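You operate a simulated robot arm through the tools that you are given. There is no shell and no other tool. Be economical: measure what you need, move in short steps, check, and stop when the job is done.

You run a simulated two-armed robot. Do the job below in one go: nothing can be reset, and whatever is moved stays where it is left.

Task
Empty the jug into the small pot, lift it on to the big one with both hands and cover it.
Fine: jug back on the counter; nothing spilt. Set down upright: brass jug, small water pot.

It is judged by the outcome, as a careful person would: the job done as asked, and still so three seconds after it is handed in. It fails if anything else is knocked over, pushed out of place, dropped, spilled or broken. A push-on lid holds only when it is set on centred and level and pressed home; a screw cap is set on level and turned clockwise until tight.

Robot
Two 7-joint arms with two-finger parallel grippers on one trunk, on a base that drives. Base frame: it is fixed to the floor where the robot stands at the start and does not move with it; the origin is under the middle of the robot, x ahead of it, y to its left, z up; the surface under the hand at the start is at about z = 85. Lengths are in cm, angles in degrees, forces in N, time in s.
The left shoulder is at the start at [7, 16.3, 127], the right one opposite. With the tool pointing down near the work surface each hand reaches from about 36 to 88 cm from the robot's upright axis, wherever it stands, measured 20 degrees to its own side. Places, roughly: big water pot (31x30x26 cm) [60, -40, 90]; counter top [70, 40, 80]; mouth of the small water pot [50, 0, 100]; small water pot (20x20x20 cm) [50, 0, 90]; top of the big water pot [60, -40, 110]. Payload 3.43 kg a hand.
The TCP of each hand is the grasp point between the finger pads, 3.4 cm short of the fingertips. In the tool frame z runs along the fingers and y along their closing line. Largest opening 12.8 cm; finger width 2.4, thickness 1.2; the body of the gripper, 4.8 by 13 cm, starts 9.6 cm behind the TCP.
Orientation is that of the tool frame in the base frame, as [roll, pitch, yaw] about the fixed x, y, z axes, in that order (R = Rz(yaw) Ry(pitch) Rx(roll)). With the fingers straight down and closing along the base's y, the tool's x points along the base's -x, its y along +y and its z along -z.

Tools
- The arms move only by the tool send_rows. It takes "left_increments", "right_increments" or both (then of equal length, played together; a hand with none holds still); each is text: rows parted by semicolons, each of 7 numbers parted by spaces: the turn, a rotation vector about the tool's x, y, z in units of 45 degrees (1.0 is 45 degrees), then the shift along the tool's x, y, z in units of 500 mm (1.0 is 500 mm), then the closure in counts, from 0 (fully open) to 255 (shut). In form: ax ay az x y z claw; .... A call has 1 to 12 rows; each row is the pose to reach, as a shift and turn from the pose commanded when the call began, along the tool's axes at that moment. A call with a number of a shift or a turn outside -1 to 1 is refused whole. A row lasts 0.2 s, in which the tool goes at most 5 cm and 8.6 degrees; a call with a longer step from one row to the next is refused whole, and so is a gripper value outside its range. Where a pose cannot be reached the arm comes as near as it can. A force on the tool above 60 N (or 10 N above the force at the start of the call, whichever is more), or a blocked arm, ends the call early, and 0.2 s more pass. The fingers move at their own pace (about 15.3 cm/s each) and stop on an object; they squeeze with about 22 N. The grip force told is the motor's: it shows also when the fingers shut on nothing. Time passes only in rows, and 0.2 s behind the last, so rows that repeat a pose let the fingers close. It gives the time, the measured TCP pose, the force on the tool (base axes), the opening and the grip force at its end, in the units of the frame above (readings bear some noise), with the torque about the TCP (base axes, N m) and any sound that the robot's microphone picked up, and new pictures: "views" is both (left out), scene, wrist or none (wrist: the cameras of the hands that moved).
- Cameras (640 x 400 px; columns grow to the right, rows downward): "scene" is now at [13.99, -1.54, 149.96]; the picture's right is [-0.19, -0.98, 0.00], its down [-0.52, 0.10, -0.85] and it looks along [0.83, -0.16, -0.53] (base axes); focal length 214 px, centre (320, 200). "left" rides on the left gripper at [7.6, 1.1, -16] in its tool frame; the picture's right is [-0.15, 0.99, 0.00], its down [-0.88, -0.13, -0.46] and it looks along [-0.45, -0.07, 0.89] (tool axes); focal length 234 px, centre (320, 200). "right" rides on the right gripper at [7.6, -1.1, -16] in its tool frame; the picture's right is [0.15, 0.99, 0.00], its down [-0.88, 0.13, -0.46] and it looks along [-0.45, 0.07, 0.89] (tool axes); focal length 234 px, centre (320, 200). There is no depth. A picture from a camera that has moved, and an enlarged one, comes with that camera's place and axes in the base frame and with its lens.
- move_column(by): slides the trunk up (or, below 0, down) by that many cm; the arms and the scene camera ride with it, the base frame stays. It gives what a move gives, with no picture.
- roll_base(legs): drives the robot by 1 to 6 legs, each [ahead, left, turn to the left] in cm, cm and degrees, along the robot's own axes; the way and the turn of a leg run together, so that a leg with both is an arc; at most 150 cm and 180 degrees a leg. The arms and the cameras ride along, it lands a little off, and it stops where it bumps. It gives what a move gives, and a new picture of the scene camera.
- aim_head(pan, tilt): turns the head with the scene camera to pan (to the left, within 86 degrees either way) and tilt (down, from -29 to 69), counted from straight ahead of the robot. It gives what a move gives, and a new picture of the scene camera.
- enlarge(camera, box): a new picture of the part [left, top, right, bottom] of that camera's present view, enlarged. It takes no simulated time.
- close_job(): hands the job in; it is judged then, once.

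Go step by step. Nothing tells you exact positions but the pictures and the camera data: compare them with the known pose of the tool, close in by small moves and look again before you grip or let go. The budget is 120 turns and 260 pictures, counting those below and the enlarged ones. Unless the task says otherwise, let go and move clear before handing in.

The tools are called as a command line: name --argument value ..., lists and objects as JSON in quotes. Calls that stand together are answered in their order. send_rows: Moves the arms, as the interface text tells. Its arguments: {"type":"object","properties":{"left_increments":{"type":"string"},"right_increments":{"type":"string"},"views":{"type":"string","enum":["both","scene","wrist","none"]}},"required":[]} The other tools are called the same way: move_column (by) slides the trunk up or down; roll_base (legs) drives the base; aim_head (pan, tilt) turns the head that bears the scene camera; enlarge (camera, box) takes an enlarged picture of a part of a camera's view; close_job () hands the job in.

At the start:

```text
t: 0.0
left_ee_pos: [55.08, 20.12, 134.7]
left_tool_rot: [-180.0, 0.0, -179.9]
left_ft_force: [1.0, 0.2, -0.6]
left_ft_torque: [0.0, 0.02, -0.01]
left_grip_width: 12.81
left_grasp_force: 0.1
right_ee_pos: [40.68, -17.13, 137.78]
right_tool_rot: [179.8, 0.1, -180.0]
right_ft_force: [0.8, 0.1, -0.4]
right_ft_torque: [0.01, 0.0, 0.01]
right_grip_width: 12.8
right_grasp_force: 0.0
trunk travel left (down, up): [-75.0, 19.0]
robot x, y, heading: [0.25, 0.19, -0.1]
head pan, tilt: [-11.2, 32.0]
```

scene: 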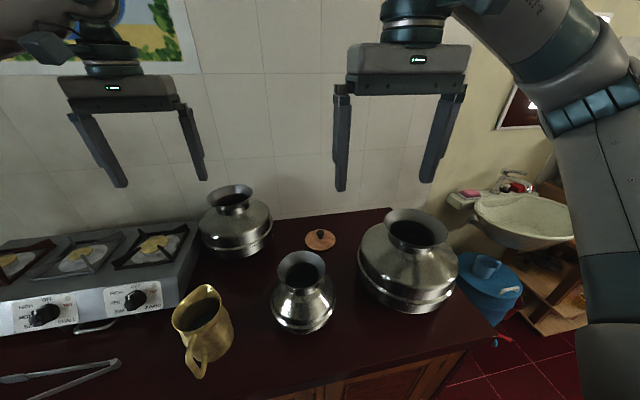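
right: 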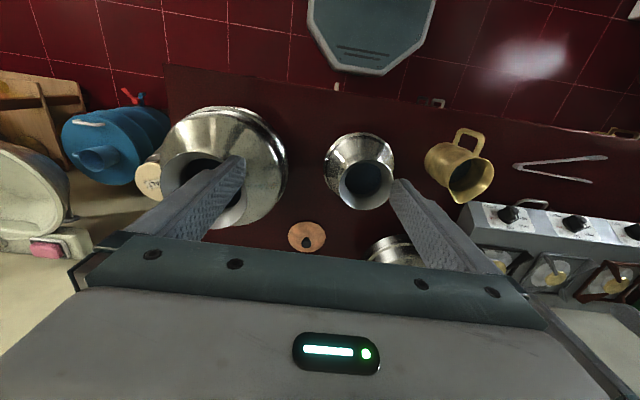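
left: 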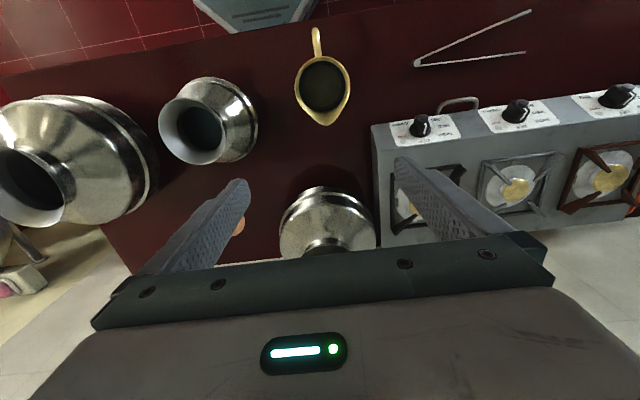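

I see the brass jug left of the small pot, the small pot in the middle, the big pot to the right, and a copper lid with a knob behind. I'll take close looks to measure first.

enlarge --camera "scene" --box '[150, 180, 350, 390]'

enlarge --camera "scene" --box '[280, 180, 480, 330]'

enlarge --camera "left" --box '[140, 20, 400, 180]'

enlarge --camera "right" --box '[130, 90, 510, 290]'

```text
1.90 times, centred on (250, 285) of scene
camera zoom: at [13.99, -1.54, 149.96], right [-0.19, -0.98, 0.0], down [-0.52, 0.1, -0.85], along [0.83, -0.16, -0.53], focal length 408 px, centre (453, 38)
```

zoom: 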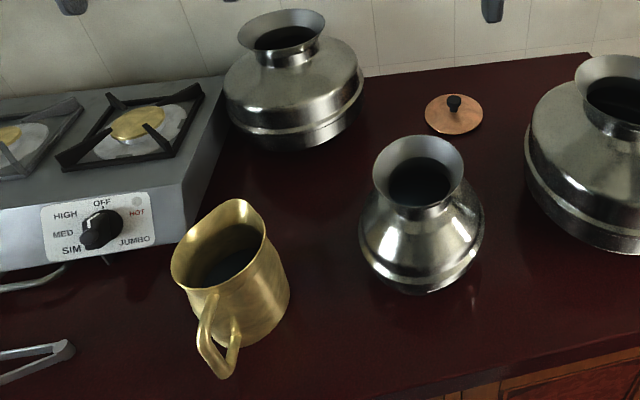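

```text
2.67 times, centred on (380, 255) of scene
camera zoom: at [13.99, -1.54, 149.96], right [-0.19, -0.98, 0.0], down [-0.52, 0.1, -0.85], along [0.83, -0.16, -0.53], focal length 572 px, centre (160, 53)
```

zoom: 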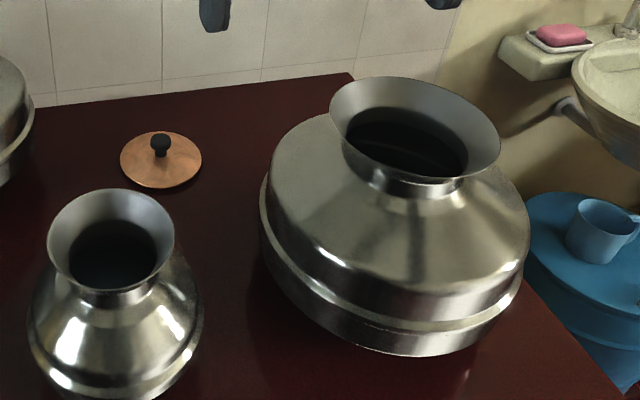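

```text
2.46 times, centred on (270, 100) of left
camera zoom: at [47.4, 21.22, 150.51], right [0.15, 0.99, 0.0], down [0.88, -0.13, 0.46], along [0.45, -0.07, -0.89], focal length 576 px, centre (443, 446)
```

zoom: 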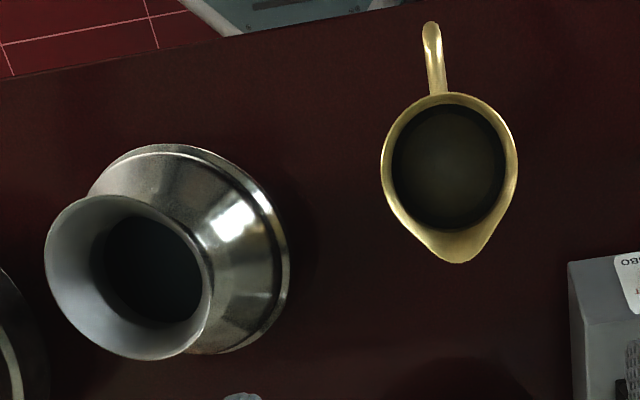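

```text
1.68 times, centred on (320, 190) of right
camera zoom: at [33.14, -18.07, 153.82], right [-0.15, 0.99, 0.0], down [0.88, 0.13, 0.46], along [0.45, 0.07, -0.89], focal length 394 px, centre (320, 217)
```

zoom: 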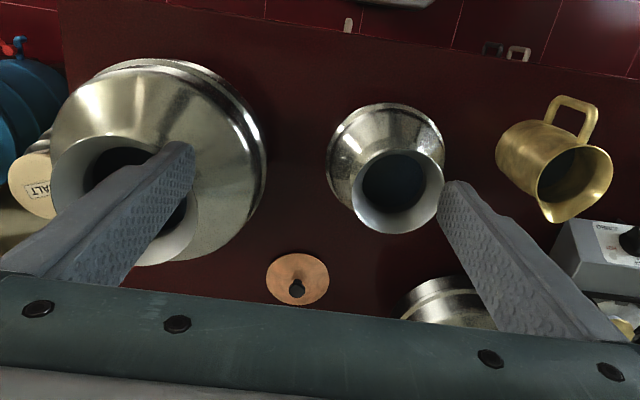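

Triangulating: counter z≈85, jug axis ≈[48,21.4] (handle towards me, spout away, rim z≈99), small-pot mouth ≈[52.2,-4.3,104.4], big-pot mouth ≈[56.9,-38.6,109.4], lid ≈[84,-15]. I'll back off to get room, then point the left hand forward to grasp the jug body around its handle.

roll_base --legs '[[-20, 0, 0]]'

send_rows --left_increments "0 -0.166 0 0 0 0 0; 0 -0.333 0 0 0 0 0; 0 -0.5 0 0 0 0 0; 0 -0.666 0 0 0 0 0; 0 -0.833 0 0 0 0 0; 0 -1 0 0 0 0 0" --views "none"

send_rows --left_increments "0 -0.166 0 0 0 0 0; 0 -0.333 0 0 0 0 0; 0 -0.5 0 0 0 0 0; 0 -0.666 0 0 0 0 0; 0 -0.833 0 0 0 0 0; 0 -1 0 0 0 0 0" --views "both"

```text
t: 1.6
left_ee_pos: [35.26, 20.11, 134.64]
left_tool_rot: [180.0, -0.2, -180.0]
left_ft_force: [-0.1, 0.0, -1.4]
left_ft_torque: [0.0, 0.04, 0.0]
left_grip_width: 12.8
left_grasp_force: 0.1
right_ee_pos: [20.85, -17.05, 137.7]
right_tool_rot: [179.9, -0.2, 179.9]
right_ft_force: [-0.5, 0.8, 0.4]
right_ft_torque: [-0.04, 0.01, -0.02]
right_grip_width: 12.78
right_grasp_force: 0.0
trunk travel left (down, up): [-75.0, 19.0]
robot x, y, heading: [-19.97, -0.32, 0.0]
head pan, tilt: [-11.2, 32.0]
camera scene: at [-5.8, -1.55, 149.93], right [-0.19, -0.98, 0.0], down [-0.52, 0.1, -0.85], along [0.83, -0.16, -0.53], focal length 214 px, centre (320, 200)
```

scene: 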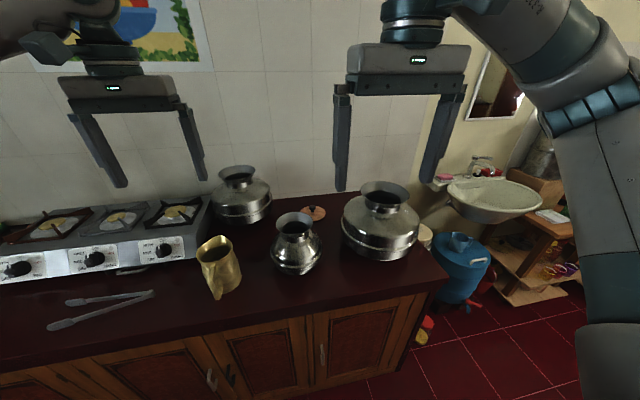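

```text
t: 3.0
left_ee_pos: [34.95, 20.14, 134.7]
left_tool_rot: [-179.9, 45.1, -179.8]
left_ft_force: [0.1, -0.1, 0.0]
left_ft_torque: [-0.02, -0.04, 0.02]
left_grip_width: 12.81
left_grasp_force: 0.1
right_ee_pos: [20.58, -17.0, 137.93]
right_tool_rot: [-179.9, 0.0, 179.9]
right_ft_force: [-0.3, -0.4, 0.0]
right_ft_torque: [0.0, 0.0, 0.0]
right_grip_width: 12.8
right_grasp_force: 0.1
trunk travel left (down, up): [-75.0, 19.0]
robot x, y, heading: [-20.47, -0.25, -0.2]
head pan, tilt: [-11.2, 32.0]
```

```text
t: 4.4
left_ee_pos: [40.0, 19.2, 136.41]
left_tool_rot: [-27.8, 90.0, -27.8]
left_ft_force: [0.6, -0.4, -0.3]
left_ft_torque: [0.0, 0.0, -0.02]
left_grip_width: 12.79
left_grasp_force: 0.0
left hand out of reach, approached as far as the arm can: row 4, 5, 6
right_ee_pos: [20.68, -17.15, 137.75]
right_tool_rot: [179.9, 0.0, 180.0]
right_ft_force: [0.2, -0.1, -0.8]
right_ft_torque: [-0.03, -0.01, 0.0]
right_grip_width: 12.81
right_grasp_force: 0.0
trunk travel left (down, up): [-75.0, 19.0]
robot x, y, heading: [-20.17, -0.03, -0.1]
head pan, tilt: [-11.2, 32.0]
camera scene: at [-5.98, -1.51, 149.96], right [-0.19, -0.98, 0.0], down [-0.52, 0.1, -0.85], along [0.83, -0.16, -0.53], focal length 214 px, centre (320, 200)
camera left: at [24.02, 20.3, 128.75], right [0.0, 0.99, 0.15], down [-0.46, -0.13, 0.88], along [0.89, -0.07, 0.45], focal length 234 px, centre (320, 200)
```

scene: 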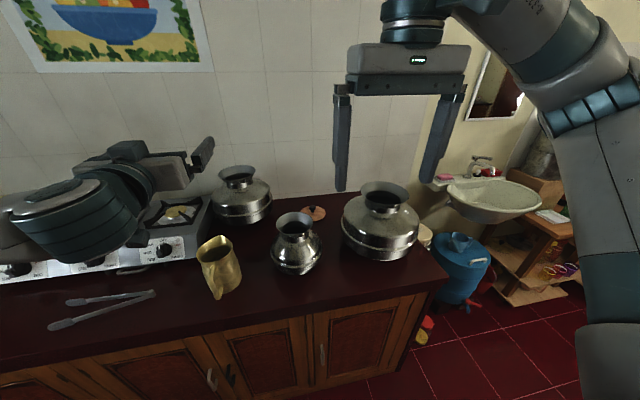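
left: 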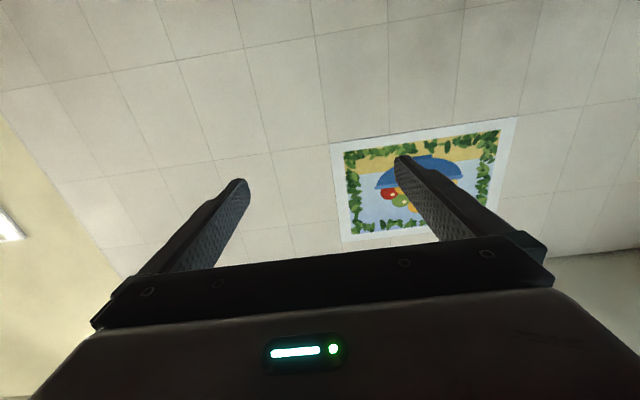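

The hand is level but too close in for the arm. I back off more and lower the trunk.

roll_base --legs '[[-15, 0, 0]]'

move_column --by -30

send_rows --left_increments "0 0 0 0 0 0.05 0; 0 0 0 0 0 0.1 0; 0 0 0 0 0 0.15 0; 0 0 0 0 0 0.2 0" --views "both"

```text
t: 5.8
left_ee_pos: [25.03, 19.2, 136.36]
left_tool_rot: [-175.3, 89.8, -175.2]
left_ft_force: [0.5, 0.3, 0.3]
left_ft_torque: [0.01, 0.03, 0.02]
left_grip_width: 12.8
left_grasp_force: 0.1
right_ee_pos: [5.79, -16.96, 137.75]
right_tool_rot: [180.0, -0.1, -179.9]
right_ft_force: [-0.3, -0.2, -0.1]
right_ft_torque: [-0.01, 0.05, 0.05]
right_grip_width: 12.82
right_grasp_force: 0.0
trunk travel left (down, up): [-75.0, 19.0]
robot x, y, heading: [-35.15, 0.25, 0.1]
head pan, tilt: [-11.2, 32.0]
camera scene: at [-20.91, -1.54, 149.93], right [-0.19, -0.98, 0.0], down [-0.52, 0.1, -0.85], along [0.83, -0.16, -0.53], focal length 214 px, centre (320, 200)
```

scene: 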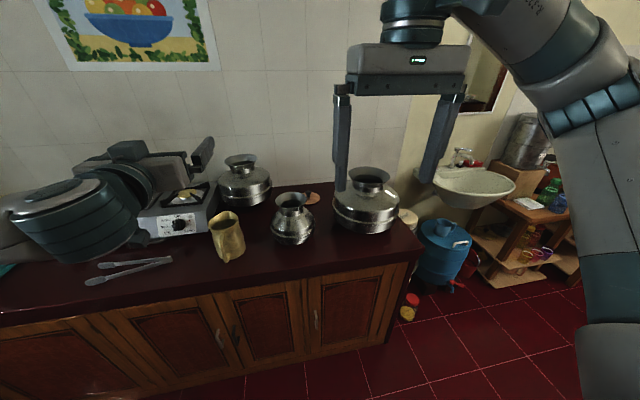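

```text
t: 8.8
left_ee_pos: [24.75, 19.3, 106.56]
left_tool_rot: [18.2, 90.0, 18.2]
left_ft_force: [0.4, 0.6, 0.4]
left_ft_torque: [-0.01, 0.01, 0.01]
left_grip_width: 12.82
left_grasp_force: 0.1
right_ee_pos: [5.4, -17.1, 107.91]
right_tool_rot: [179.9, 0.0, -179.9]
right_ft_force: [1.2, -0.4, -0.3]
right_ft_torque: [0.01, -0.02, -0.02]
right_grip_width: 12.82
right_grasp_force: 0.0
trunk travel left (down, up): [-45.0, 49.0]
robot x, y, heading: [-35.14, 0.07, 0.1]
head pan, tilt: [-11.2, 32.0]
```

```text
t: 9.8
left_ee_pos: [34.82, 19.32, 106.5]
left_tool_rot: [167.7, 89.9, 167.9]
left_ft_force: [0.3, 0.0, 1.4]
left_ft_torque: [-0.02, 0.03, -0.02]
left_grip_width: 12.79
left_grasp_force: 0.0
right_ee_pos: [5.55, -17.0, 107.8]
right_tool_rot: [180.0, -0.1, -180.0]
right_ft_force: [-0.1, -0.2, -0.2]
right_ft_torque: [0.04, 0.01, 0.01]
right_grip_width: 12.81
right_grasp_force: 0.0
trunk travel left (down, up): [-45.0, 49.0]
robot x, y, heading: [-35.46, 0.17, 0.3]
head pan, tilt: [-11.2, 32.0]
camera scene: at [-21.11, -1.54, 119.95], right [-0.19, -0.98, 0.0], down [-0.52, 0.1, -0.85], along [0.83, -0.16, -0.53], focal length 214 px, centre (320, 200)
camera left: at [18.85, 20.35, 98.78], right [0.0, 0.99, 0.15], down [-0.45, -0.13, 0.88], along [0.89, -0.07, 0.45], focal length 234 px, centre (320, 200)
```

scene: 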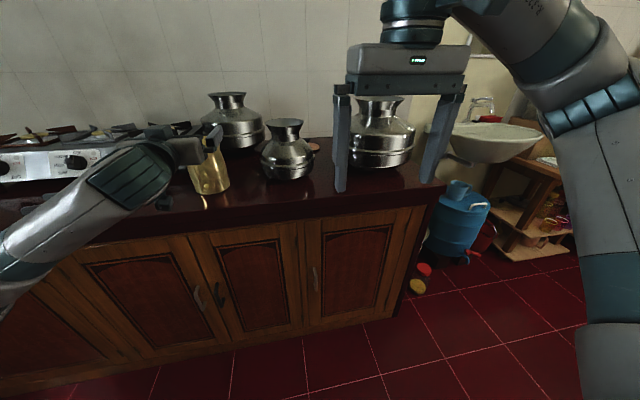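
left: 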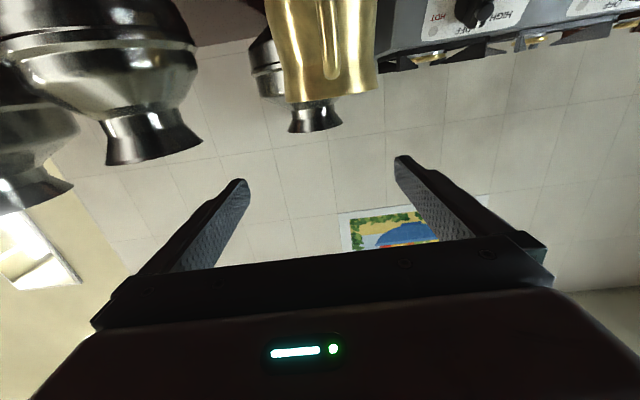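

The jug's axis confirms at y≈21.4, rim z≈99.5, with the handle straight toward me. I lower the left hand to grasp height, still behind the jug.

send_rows --left_increments "0 0 0 0.07 0.011 -0.01 0; 0 0 0 0.14 0.022 -0.01 0; 0 0 0 0.21 0.032 -0.01 0; 0 0 0 0.28 0.042 -0.01 0; 0 0 0 0.28 0.042 -0.01 0" --views "both"

```text
t: 11.0
left_ee_pos: [34.26, 21.51, 92.53]
left_tool_rot: [161.3, 89.9, 161.5]
left_ft_force: [-0.2, 0.8, 0.3]
left_ft_torque: [-0.02, 0.02, 0.01]
left_grip_width: 12.8
left_grasp_force: 0.1
right_ee_pos: [5.58, -17.07, 107.81]
right_tool_rot: [180.0, -0.2, -180.0]
right_ft_force: [0.3, -0.7, 0.7]
right_ft_torque: [-0.01, -0.01, 0.01]
right_grip_width: 12.79
right_grasp_force: 0.1
trunk travel left (down, up): [-45.0, 49.0]
robot x, y, heading: [-35.12, 0.04, 0.4]
head pan, tilt: [-11.2, 32.0]
camera scene: at [-21.17, -1.55, 119.96], right [-0.19, -0.98, 0.0], down [-0.52, 0.1, -0.85], along [0.83, -0.16, -0.53], focal length 214 px, centre (320, 200)
camera left: at [18.3, 22.46, 84.73], right [0.0, 0.99, 0.15], down [-0.45, -0.13, 0.88], along [0.89, -0.07, 0.45], focal length 234 px, centre (320, 200)
```

scene: 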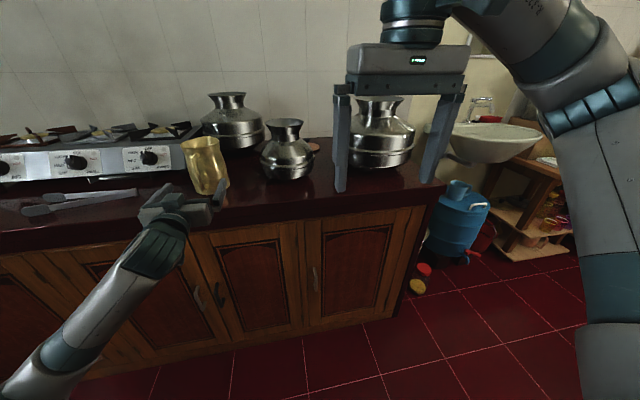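
left: 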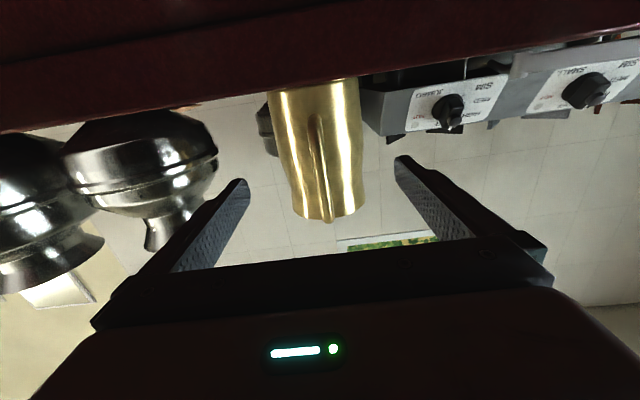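

Alignment looks good. I advance most of the way and look before the last bit.

send_rows --left_increments "0 0 0 0 -0.003 0.05 0; 0 0 0 0 -0.003 0.1 0; 0 0 0 0 -0.003 0.15 0; 0 0 0 0 -0.003 0.2 0; 0 0 0 0 -0.003 0.2 0" --views "both"

enlarge --camera "scene" --box '[130, 110, 290, 230]'

```text
t: 12.2
left_ee_pos: [44.3, 21.24, 92.59]
left_tool_rot: [-162.5, 89.9, -162.4]
left_ft_force: [0.0, 0.5, 0.4]
left_ft_torque: [0.01, -0.02, -0.01]
left_grip_width: 12.8
left_grasp_force: 0.1
right_ee_pos: [5.47, -17.0, 107.74]
right_tool_rot: [179.9, 0.0, -179.9]
right_ft_force: [-0.8, 0.3, -0.7]
right_ft_torque: [0.01, -0.01, -0.01]
right_grip_width: 12.8
right_grasp_force: 0.0
trunk travel left (down, up): [-45.0, 49.0]
robot x, y, heading: [-35.01, -0.37, -0.3]
head pan, tilt: [-11.2, 32.0]
camera scene: at [-21.18, -1.53, 119.96], right [-0.19, -0.98, 0.0], down [-0.52, 0.1, -0.85], along [0.83, -0.16, -0.53], focal length 214 px, centre (320, 200)
camera left: at [28.36, 22.27, 84.82], right [0.0, 0.99, 0.15], down [-0.46, -0.13, 0.88], along [0.89, -0.07, 0.45], focal length 234 px, centre (320, 200)
```

scene: 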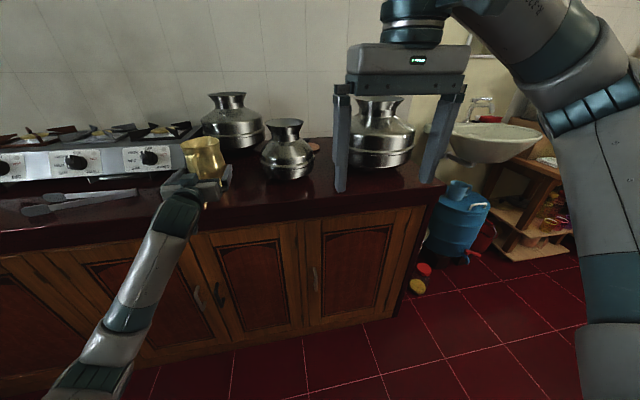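
left: 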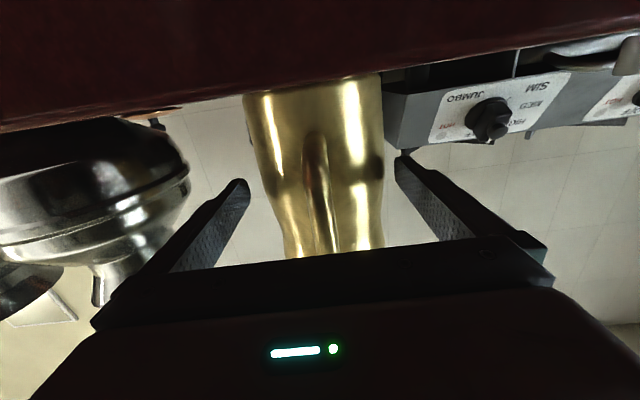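

```text
3.33 times, centred on (210, 170) of scene
camera zoom: at [-21.18, -1.53, 119.96], right [-0.19, -0.98, 0.0], down [-0.52, 0.1, -0.85], along [0.83, -0.16, -0.53], focal length 715 px, centre (687, 300)
```

zoom: 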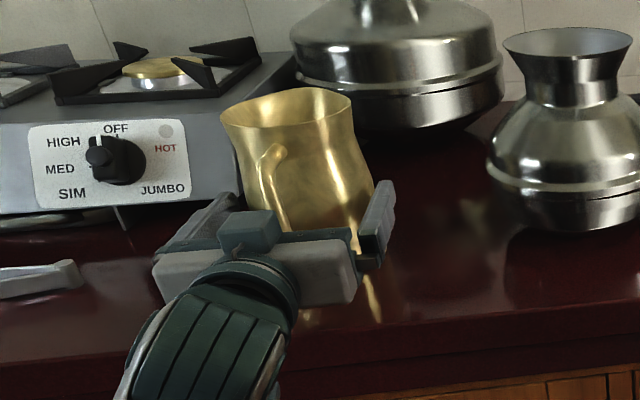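

The jug is centred between the fingers. I advance the last 2.5 cm gently and close.

send_rows --left_increments "0 0 0 0 0 0.015 0; 0 0 0 0 0 0.03 0; 0 0 0 0 0 0.04 0; 0 0 0 0 0 0.05 0; 0 0 0 0 0 0.05 0" --views "wrist"

enlarge --camera "scene" --box '[130, 110, 290, 230]'

```text
t: 13.4
left_ee_pos: [46.83, 21.42, 92.47]
left_tool_rot: [32.6, 90.0, 32.6]
left_ft_force: [-0.1, -0.3, -0.3]
left_ft_torque: [-0.01, 0.0, 0.01]
left_grip_width: 12.81
left_grasp_force: 0.1
right_ee_pos: [5.53, -17.01, 107.74]
right_tool_rot: [179.8, -0.1, 179.9]
right_ft_force: [-0.2, -0.7, 0.4]
right_ft_torque: [0.01, 0.0, 0.01]
right_grip_width: 12.8
right_grasp_force: 0.0
trunk travel left (down, up): [-45.0, 49.0]
robot x, y, heading: [-34.89, -0.03, -0.4]
head pan, tilt: [-11.2, 32.0]
camera left: at [30.8, 22.3, 84.81], right [0.0, 0.99, 0.15], down [-0.45, -0.13, 0.88], along [0.89, -0.07, 0.45], focal length 234 px, centre (320, 200)
```

left: 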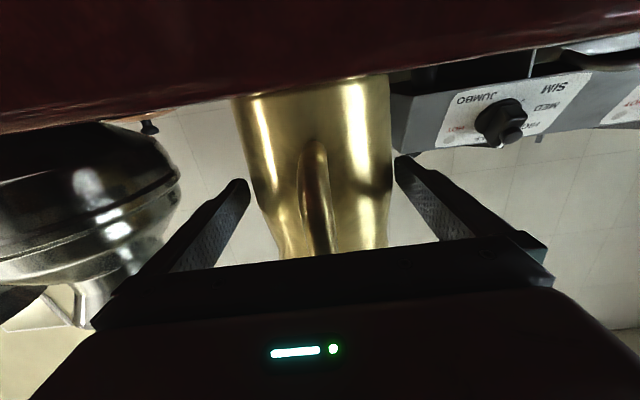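

```text
3.33 times, centred on (210, 170) of scene
camera zoom: at [-21.17, -1.54, 119.96], right [-0.19, -0.98, 0.0], down [-0.52, 0.1, -0.85], along [0.83, -0.16, -0.53], focal length 715 px, centre (687, 300)
```

zoom: 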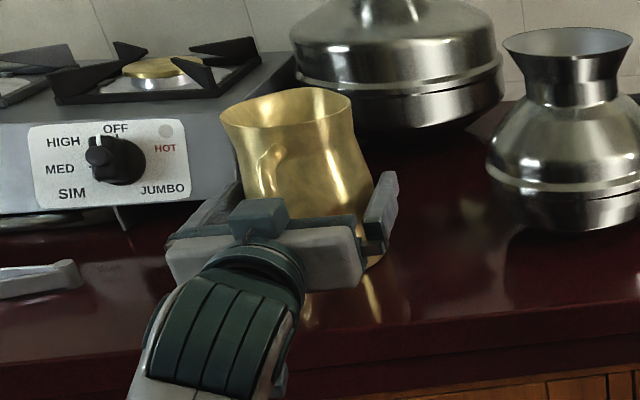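

No contact with the handle. I close on the jug.

send_rows --left_increments "0 0 0 0 0 0 30; 0 0 0 0 0 0 60; 0 0 0 0 0 0 255; 0 0 0 0 0 0 255; 0 0 0 0 0 0 255; 0 0 0 0 0 0 255" --views "wrist"

```text
t: 14.8
left_ee_pos: [46.79, 21.32, 92.58]
left_tool_rot: [39.3, 89.9, 39.5]
left_ft_force: [1.6, 4.1, 2.2]
left_ft_torque: [0.12, 0.0, 0.02]
left_grip_width: 11.22
left_grasp_force: 21.8
right_ee_pos: [5.6, -17.05, 107.65]
right_tool_rot: [180.0, -0.2, -180.0]
right_ft_force: [0.8, -0.4, -1.0]
right_ft_torque: [0.02, 0.03, -0.01]
right_grip_width: 12.81
right_grasp_force: 0.0
trunk travel left (down, up): [-45.0, 49.0]
robot x, y, heading: [-34.99, 0.22, 0.1]
head pan, tilt: [-11.2, 32.0]
camera left: at [30.79, 22.34, 84.8], right [0.0, 0.99, 0.15], down [-0.45, -0.13, 0.88], along [0.89, -0.06, 0.45], focal length 234 px, centre (320, 200)
```

left: 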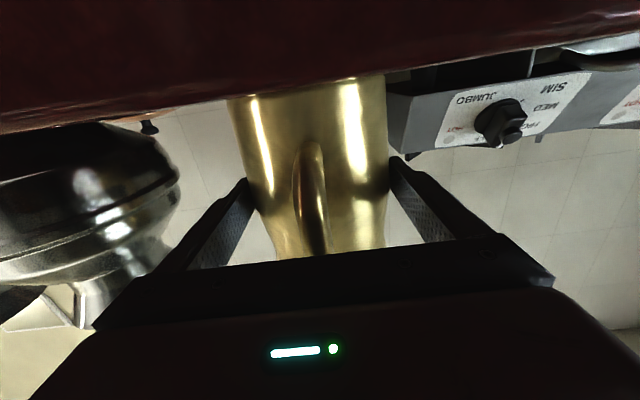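

Gripped at 11.2 cm. I lift a few centimetres (tool −x is up) and check for slip and weight.

send_rows --left_increments "0 0 0 -0.01 0 0 255; 0 0 0 -0.02 0 0 255; 0 0 0 -0.04 0 0 255; 0 0 0 -0.06 0 0 255; 0 0 0 -0.06 0 0 255" --views "both"

enlarge --camera "scene" --box '[130, 110, 290, 230]'

```text
t: 16.0
left_ee_pos: [46.88, 21.28, 95.35]
left_tool_rot: [-170.3, 89.9, -170.3]
left_ft_force: [0.4, 0.7, -7.6]
left_ft_torque: [-0.01, 0.11, -0.01]
left_grip_width: 11.22
left_grasp_force: 22.3
right_ee_pos: [5.63, -17.05, 107.94]
right_tool_rot: [180.0, -0.1, -179.9]
right_ft_force: [-0.5, -0.3, 0.5]
right_ft_torque: [0.01, -0.03, 0.03]
right_grip_width: 12.79
right_grasp_force: 0.0
trunk travel left (down, up): [-45.0, 49.0]
robot x, y, heading: [-35.29, 0.02, 0.1]
head pan, tilt: [-11.2, 32.0]
camera scene: at [-21.05, -1.51, 119.94], right [-0.19, -0.98, 0.0], down [-0.52, 0.1, -0.85], along [0.83, -0.16, -0.53], focal length 214 px, centre (320, 200)
camera left: at [30.91, 22.26, 87.68], right [0.0, 0.99, 0.15], down [-0.45, -0.13, 0.88], along [0.89, -0.07, 0.45], focal length 234 px, centre (320, 200)
```

scene: 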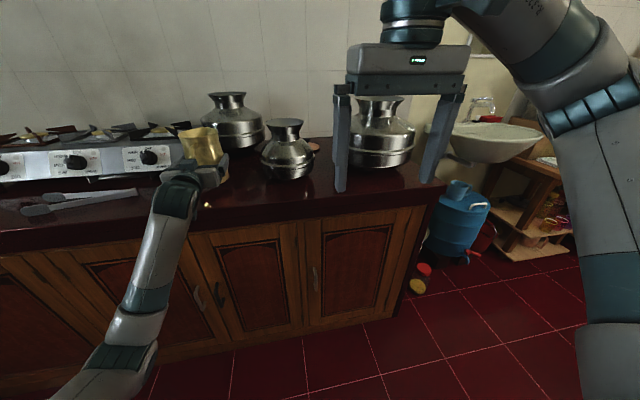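
left: 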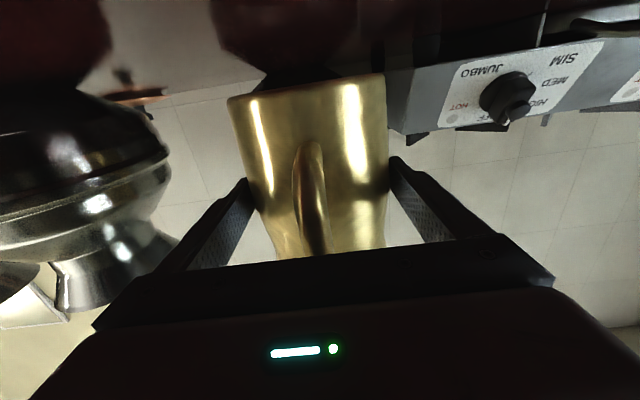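

```text
3.33 times, centred on (210, 170) of scene
camera zoom: at [-21.05, -1.51, 119.94], right [-0.19, -0.98, 0.0], down [-0.52, 0.1, -0.85], along [0.83, -0.16, -0.53], focal length 715 px, centre (687, 300)
```

zoom: 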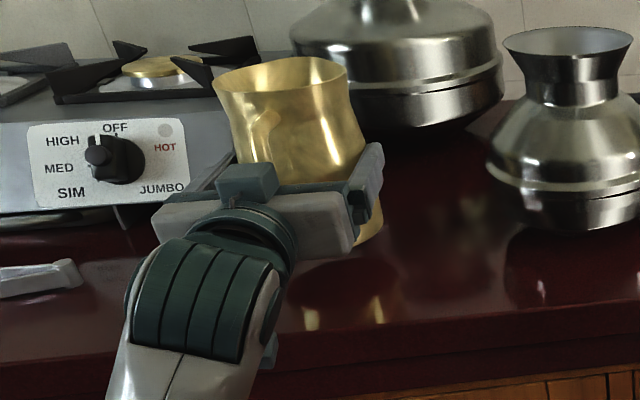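

The jug holds firm and weighs ~0.8 kg full. I raise the trunk 21 cm (lifting the jug above pot height), then swing it level behind the small pot.

move_column --by 21

send_rows --left_increments "0 0 0 0 -0.03 -0.01 255; 0 0 0 0 -0.08 -0.02 255; 0 0 0 0 -0.14 -0.04 255; 0 0 0 0 -0.2 -0.06 255; 0 0 0 0 -0.26 -0.08 255; 0 0 0 0 -0.32 -0.088 255; 0 0 0 0 -0.38 -0.088 255; 0 0 0 0 -0.44 -0.088 255; 0 0 0 0 -0.48 -0.088 255; 0 0 0 0 -0.5 -0.088 255; 0 0 0 0 -0.512 -0.088 255; 0 0 0 0 -0.512 -0.088 255" --right_increments "0 0 0 0 -0.03 0 0; 0 0 0 0 -0.08 0 0; 0 0 0 0 -0.14 0 0; 0 0 0 0 -0.2 0 0; 0 0 0 0 -0.24 0 0; 0 0 0 0 -0.24 0 0; 0 0 0 0 -0.24 0 0; 0 0 0 0 -0.24 0 0; 0 0 0 0 -0.24 0 0; 0 0 0 0 -0.24 0 0; 0 0 0 0 -0.24 0 0; 0 0 0 0 -0.24 0 0" --views "both"

```text
t: 18.2
left_ee_pos: [46.91, 21.28, 116.46]
left_tool_rot: [-171.8, 89.8, -171.8]
left_ft_force: [-0.3, 0.3, -8.5]
left_ft_torque: [-0.02, 0.08, 0.02]
left_grip_width: 11.21
left_grasp_force: 22.0
right_ee_pos: [5.66, -16.99, 128.8]
right_tool_rot: [-180.0, -0.2, -180.0]
right_ft_force: [-0.2, 0.1, 0.1]
right_ft_torque: [-0.02, -0.02, -0.02]
right_grip_width: 12.78
right_grasp_force: 0.1
trunk travel left (down, up): [-66.0, 28.0]
robot x, y, heading: [-34.94, -0.06, 0.0]
head pan, tilt: [-11.2, 32.0]
```

```text
t: 21.0
left_ee_pos: [44.28, 0.42, 115.08]
left_tool_rot: [85.5, 85.9, 89.3]
left_ft_force: [-0.9, 0.1, -8.3]
left_ft_torque: [0.02, 0.1, 0.02]
left_grip_width: 11.2
left_grasp_force: 22.4
right_ee_pos: [5.61, -29.04, 128.73]
right_tool_rot: [179.9, -0.1, -180.0]
right_ft_force: [0.4, -0.7, 1.2]
right_ft_torque: [-0.06, -0.01, -0.02]
right_grip_width: 12.8
right_grasp_force: 0.1
trunk travel left (down, up): [-66.0, 28.0]
robot x, y, heading: [-35.37, 0.04, -0.2]
head pan, tilt: [-11.2, 32.0]
stopped in row 12 (left hand): the arm was blocked; the commanded pose is now the measured one
camera scene: at [-21.03, -1.56, 140.94], right [-0.19, -0.98, 0.0], down [-0.52, 0.1, -0.85], along [0.83, -0.16, -0.53], focal length 214 px, centre (320, 200)
camera right: at [-1.86, -30.02, 144.73], right [-0.15, 0.99, 0.0], down [0.88, 0.13, 0.45], along [0.45, 0.07, -0.89], focal length 234 px, centre (320, 200)
camera left: at [28.29, 0.92, 107.3], right [-0.07, 0.97, 0.22], down [-0.45, -0.22, 0.87], along [0.89, -0.04, 0.45], focal length 234 px, centre (320, 200)
```

scene: 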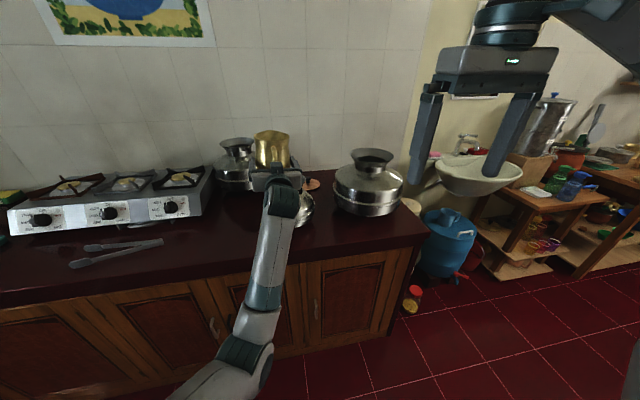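
right: 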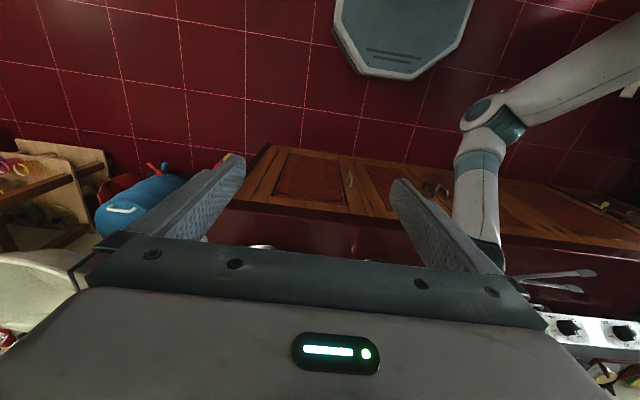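
left: 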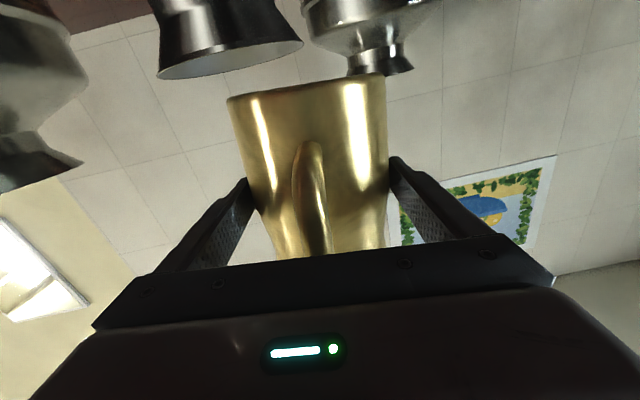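

The arm ran into a joint limit going across. I bring it back 5 cm and level it, then shift the base 10 cm to the right instead.

send_rows --left_increments "0.03 0 -0.03 0 0.03 -0.01 255; 0.06 0 -0.06 0 0.07 -0.02 255; 0.09 0 -0.09 0 0.11 -0.03 255; 0.09 0 -0.09 0 0.11 -0.03 255" --views "none"

roll_base --legs '[[0, -10, 0]]'

aim_head --pan 0 --tilt 30

```text
t: 22.0
left_ee_pos: [42.26, 5.46, 115.31]
left_tool_rot: [-24.3, 89.8, -24.8]
left_ft_force: [-0.4, 1.1, -8.1]
left_ft_torque: [0.0, 0.1, 0.03]
left_grip_width: 11.2
left_grasp_force: 21.9
right_ee_pos: [5.61, -29.04, 128.76]
right_tool_rot: [179.8, 0.0, 180.0]
right_ft_force: [-0.3, -0.9, -0.2]
right_ft_torque: [0.01, -0.03, 0.0]
right_grip_width: 12.8
right_grasp_force: 0.1
trunk travel left (down, up): [-66.0, 28.0]
robot x, y, heading: [-35.25, -0.1, -0.2]
head pan, tilt: [-11.2, 32.0]
```

```text
t: 23.2
left_ee_pos: [42.42, -4.52, 115.48]
left_tool_rot: [-13.7, 89.7, -14.1]
left_ft_force: [-0.3, -0.3, -8.3]
left_ft_torque: [0.0, 0.11, 0.0]
left_grip_width: 11.2
left_grasp_force: 22.0
right_ee_pos: [5.63, -39.13, 128.7]
right_tool_rot: [179.8, -0.1, 180.0]
right_ft_force: [-0.4, -0.3, -0.4]
right_ft_torque: [0.04, -0.02, -0.02]
right_grip_width: 12.8
right_grasp_force: 0.1
trunk travel left (down, up): [-66.0, 28.0]
robot x, y, heading: [-35.53, -9.77, 0.2]
head pan, tilt: [-11.2, 32.0]
camera scene: at [-21.04, -11.55, 140.95], right [-0.19, -0.98, 0.0], down [-0.52, 0.1, -0.85], along [0.83, -0.16, -0.53], focal length 214 px, centre (320, 200)
```

scene: 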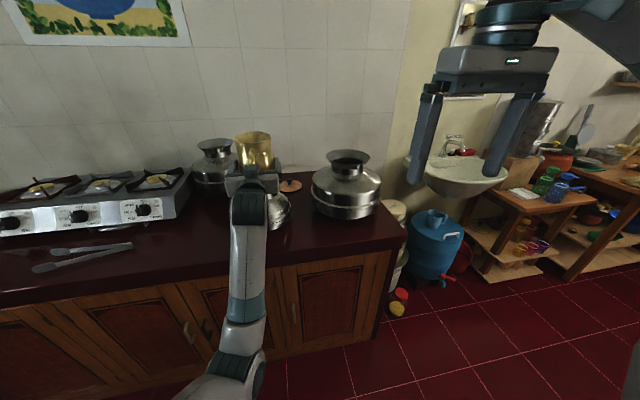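

```text
t: 23.9
left_ee_pos: [42.32, -4.49, 115.33]
left_tool_rot: [-8.7, 89.8, -9.3]
left_ft_force: [-0.1, -0.5, -7.5]
left_ft_torque: [0.01, 0.09, 0.01]
left_grip_width: 11.21
left_grasp_force: 21.7
right_ee_pos: [5.59, -39.07, 128.81]
right_tool_rot: [179.9, 0.0, -180.0]
right_ft_force: [0.6, 0.0, 0.1]
right_ft_torque: [0.03, 0.0, 0.02]
right_grip_width: 12.81
right_grasp_force: 0.0
trunk travel left (down, up): [-66.0, 28.0]
robot x, y, heading: [-35.07, -10.09, -0.4]
head pan, tilt: [0.0, 30.0]
camera scene: at [-20.78, -9.89, 141.26], right [0.0, -1.0, 0.0], down [-0.5, 0.0, -0.87], along [0.87, 0.0, -0.5], focal length 214 px, centre (320, 200)
```

scene: 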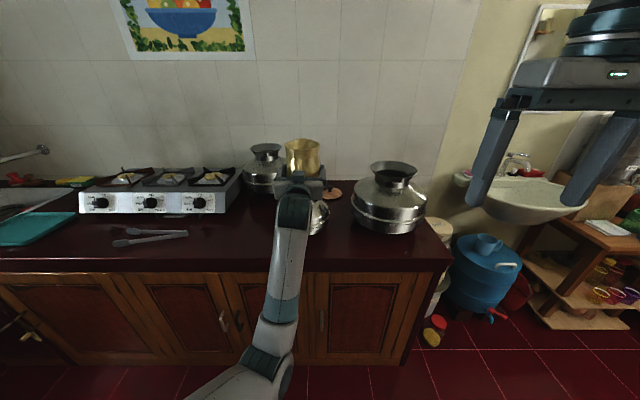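

The jug is now level at [42.4,-4.5,115]. I bring the right hand up beside it as a side-viewing camera, so I can watch the pour.

send_rows --right_increments "0 0 -0.15 -0.08 0 0 0; 0 0 -0.3 -0.16 0 0 0; 0 0 -0.45 -0.24 0.02 0 0; 0 0 -0.6 -0.32 0.04 0 0; 0 0 -0.75 -0.4 0.06 0 0; 0 0 -0.9 -0.48 0.08 0 0; 0 0 -1 -0.56 0.1 0 0; 0 0 -1 -0.64 0.12 0 0" --views "none"

send_rows --right_increments "0 0 -0.17 0 0 0 0; 0 0 -0.34 0 0 0 0; 0 0 -0.5 0 0 0 0; 0 0 -0.67 0 0 0 0; 0 0 -0.84 0 0 0 0; 0 0 -1 0 0 0 0; 0 0 -1 0 0 0 0" --views "both"

```text
t: 25.7
left_ee_pos: [42.39, -4.39, 115.38]
left_tool_rot: [-26.8, 89.7, -27.1]
left_ft_force: [1.0, 0.8, -7.9]
left_ft_torque: [0.01, 0.08, -0.01]
left_grip_width: 11.23
left_grasp_force: 22.1
right_ee_pos: [29.28, -29.24, 125.17]
right_tool_rot: [-180.0, 0.2, -135.6]
right_ft_force: [0.8, 0.8, -0.2]
right_ft_torque: [0.01, 0.05, -0.05]
right_grip_width: 12.8
right_grasp_force: 0.1
right hand out of reach, approached as far as the arm can: row 6, 7, 8
trunk travel left (down, up): [-66.0, 28.0]
robot x, y, heading: [-35.31, -9.87, -0.2]
head pan, tilt: [0.0, 30.0]
```

```text
t: 27.3
left_ee_pos: [42.41, -4.61, 115.35]
left_tool_rot: [-12.5, 89.6, -12.8]
left_ft_force: [0.2, -0.7, -7.4]
left_ft_torque: [-0.02, 0.1, 0.02]
left_grip_width: 11.19
left_grasp_force: 21.8
right_ee_pos: [9.71, -19.89, 119.79]
right_tool_rot: [179.9, 0.1, -90.0]
right_ft_force: [0.9, -1.0, 0.1]
right_ft_torque: [0.04, 0.03, -0.01]
right_grip_width: 12.82
right_grasp_force: 0.1
right hand out of reach, approached as far as the arm can: row 1, 2, 3, 4, 5, 6, 7
trunk travel left (down, up): [-66.0, 28.0]
robot x, y, heading: [-35.23, -10.25, -0.2]
head pan, tilt: [0.0, 30.0]
camera scene: at [-20.75, -9.85, 141.26], right [0.0, -1.0, 0.0], down [-0.5, 0.0, -0.87], along [0.87, 0.0, -0.5], focal length 214 px, centre (320, 200)
camera right: at [10.94, -27.38, 135.78], right [-0.99, -0.14, 0.0], down [-0.13, 0.88, 0.46], along [-0.07, 0.45, -0.89], focal length 234 px, centre (320, 200)
```

scene: 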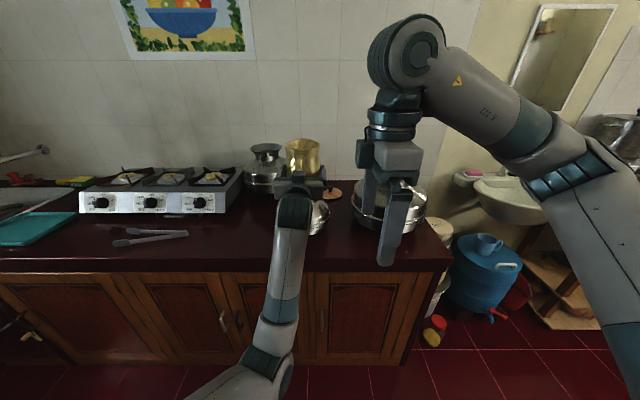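
right: 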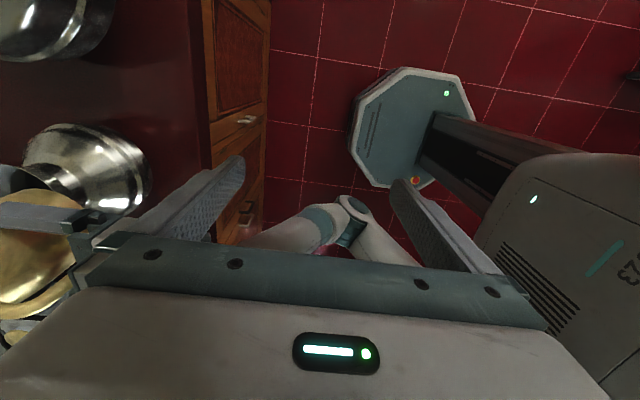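

The right arm can't reach that pose; a half-turned pose further out will give a diagonal view of the pot.

send_rows --right_increments "0 0 0.17 0.05 -0.05 0 0; 0 0 0.34 0.1 -0.1 0 0; 0 0 0.5 0.15 -0.15 0 0; 0 0 0.67 0.2 -0.2 0 0; 0 0 0.84 0.25 -0.25 0 0; 0 0 1 0.28 -0.28 0 0; 0 0 1 0.28 -0.28 0 0" --views "both"

```text
t: 28.9
left_ee_pos: [42.33, -4.47, 115.3]
left_tool_rot: [-16.4, 89.8, -16.8]
left_ft_force: [0.3, -0.1, -8.2]
left_ft_torque: [-0.02, 0.09, 0.01]
left_grip_width: 11.23
left_grasp_force: 22.1
right_ee_pos: [23.67, -34.17, 119.7]
right_tool_rot: [179.8, -0.2, -135.0]
right_ft_force: [0.3, -1.0, 0.7]
right_ft_torque: [-0.04, 0.0, -0.03]
right_grip_width: 12.79
right_grasp_force: 0.0
trunk travel left (down, up): [-66.0, 28.0]
robot x, y, heading: [-35.21, -10.08, -0.0]
head pan, tilt: [0.0, 30.0]
camera scene: at [-20.8, -9.79, 141.26], right [0.0, -1.0, 0.0], down [-0.5, 0.0, -0.87], along [0.87, 0.0, -0.5], focal length 214 px, centre (320, 200)
camera right: at [19.21, -40.18, 135.62], right [-0.8, 0.6, 0.0], down [0.53, 0.71, 0.46], along [0.27, 0.37, -0.89], focal length 234 px, centre (320, 200)
```

scene: 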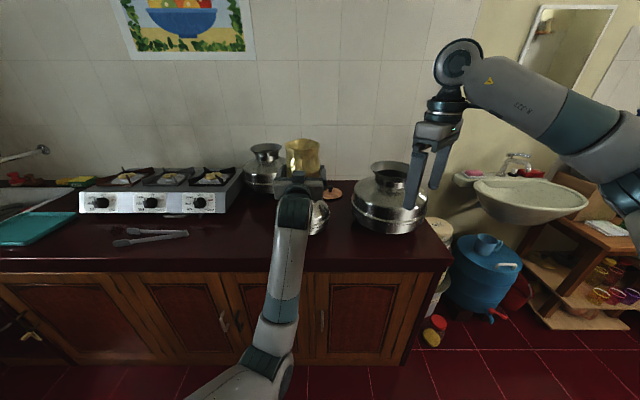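
right: 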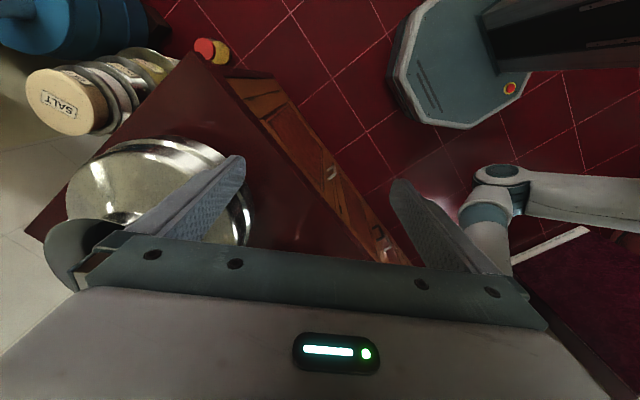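

Tilting the right hand up ~40° should bring the pot and jug into its camera view.

send_rows --right_increments "0 -0.16 0 0 0 0 0; 0 -0.32 0 0 0 0 0; 0 -0.48 0 0 0 0 0; 0 -0.64 0 0 0 0 0; 0 -0.8 0 0 0 0 0; 0 -0.9 0 0 0 0 0; 0 -0.9 0 0 0 0 0" --views "both"

```text
t: 30.5
left_ee_pos: [42.37, -4.52, 115.47]
left_tool_rot: [-18.6, 89.7, -19.0]
left_ft_force: [-1.2, 1.0, -7.3]
left_ft_torque: [-0.01, 0.1, 0.0]
left_grip_width: 11.23
left_grasp_force: 22.0
right_ee_pos: [23.61, -34.23, 119.61]
right_tool_rot: [179.9, 40.4, -135.1]
right_ft_force: [-0.1, 0.0, -1.2]
right_ft_torque: [-0.01, 0.0, -0.01]
right_grip_width: 12.81
right_grasp_force: 0.0
trunk travel left (down, up): [-66.0, 28.0]
robot x, y, heading: [-35.13, -9.85, -0.1]
head pan, tilt: [0.0, 30.0]
camera scene: at [-20.78, -9.78, 141.26], right [0.0, -1.0, 0.0], down [-0.5, 0.0, -0.87], along [0.87, 0.0, -0.5], focal length 214 px, centre (320, 200)
camera right: at [13.08, -46.33, 126.83], right [-0.78, 0.62, -0.09], down [0.17, 0.36, 0.92], along [0.6, 0.7, -0.38], focal length 234 px, centre (320, 200)
```

scene: 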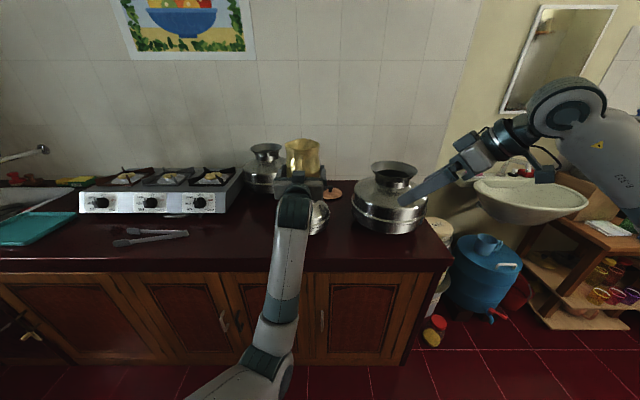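
right: 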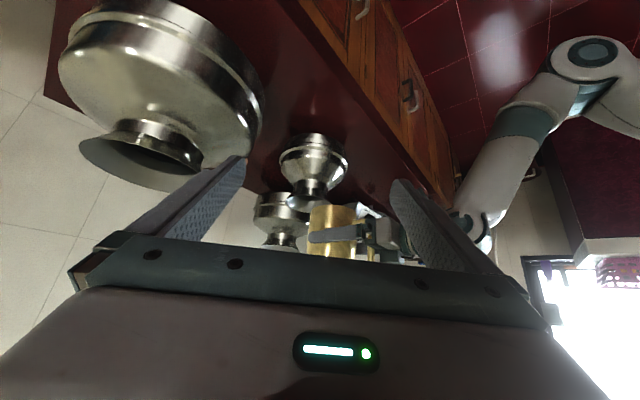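

I can now see pot and jug (upside-down view). First tilt: 30° forward, lip well above the pot; then check.

send_rows --left_increments "0 0.08 0 0 0 -0.004 255; 0 0.2 0 0 0 -0.01 255; 0 0.32 0 0 0 -0.016 255; 0 0.44 0 0 0 -0.022 255; 0 0.56 0 0 0 -0.028 255; 0 0.667 0 0 0 -0.028 255; 0 0.667 0 0 0 -0.028 255" --right_increments "0 -0.1 0 0 0 0 0; 0 -0.2 0 0 0 0 0; 0 -0.3 0 0 0 0 0; 0 -0.3 0 0 0 0 0; 0 -0.3 0 0 0 0 0; 0 -0.3 0 0 0 0 0; 0 -0.3 0 0 0 0 0" --views "none"

enlarge --camera "right" --box '[230, 80, 470, 260]'

enlarge --camera "scene" --box '[220, 100, 420, 250]'

```text
t: 32.1
left_ee_pos: [41.42, -2.8, 115.11]
left_tool_rot: [177.9, 60.3, 179.0]
left_ft_force: [0.6, 0.4, -8.0]
left_ft_torque: [-0.04, 0.03, -0.01]
left_grip_width: 11.23
left_grasp_force: 22.4
right_ee_pos: [23.64, -34.23, 119.62]
right_tool_rot: [179.8, 54.0, -135.2]
right_ft_force: [-0.4, 0.1, 0.6]
right_ft_torque: [-0.01, 0.0, 0.03]
right_grip_width: 12.82
right_grasp_force: 0.0
trunk travel left (down, up): [-66.0, 28.0]
robot x, y, heading: [-34.9, -9.93, -0.1]
head pan, tilt: [0.0, 30.0]
```

```text
2.22 times, centred on (350, 170) of right
camera zoom: at [12.18, -47.22, 122.91], right [-0.76, 0.64, -0.12], down [0.02, 0.2, 0.98], along [0.65, 0.74, -0.16], focal length 520 px, centre (253, 267)
```

zoom: 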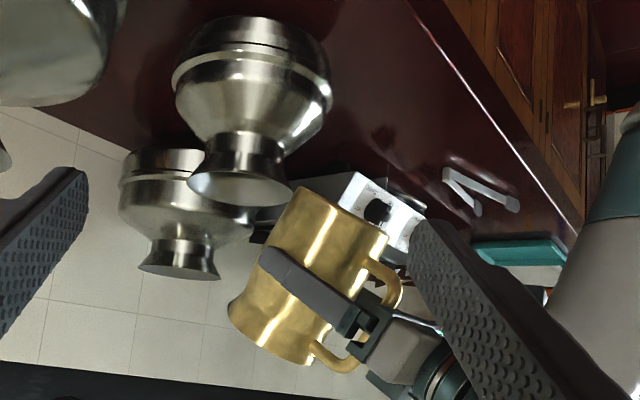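

```text
2.67 times, centred on (320, 175) of scene
camera zoom: at [-20.79, -9.79, 141.26], right [0.0, -1.0, 0.0], down [-0.5, 0.0, -0.87], along [0.87, 0.0, -0.5], focal length 572 px, centre (320, 267)
```

zoom: 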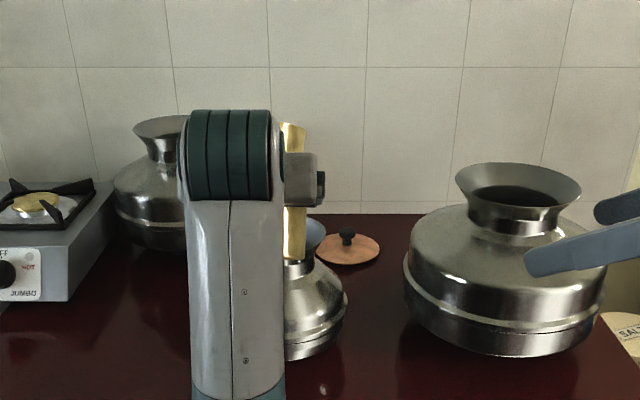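

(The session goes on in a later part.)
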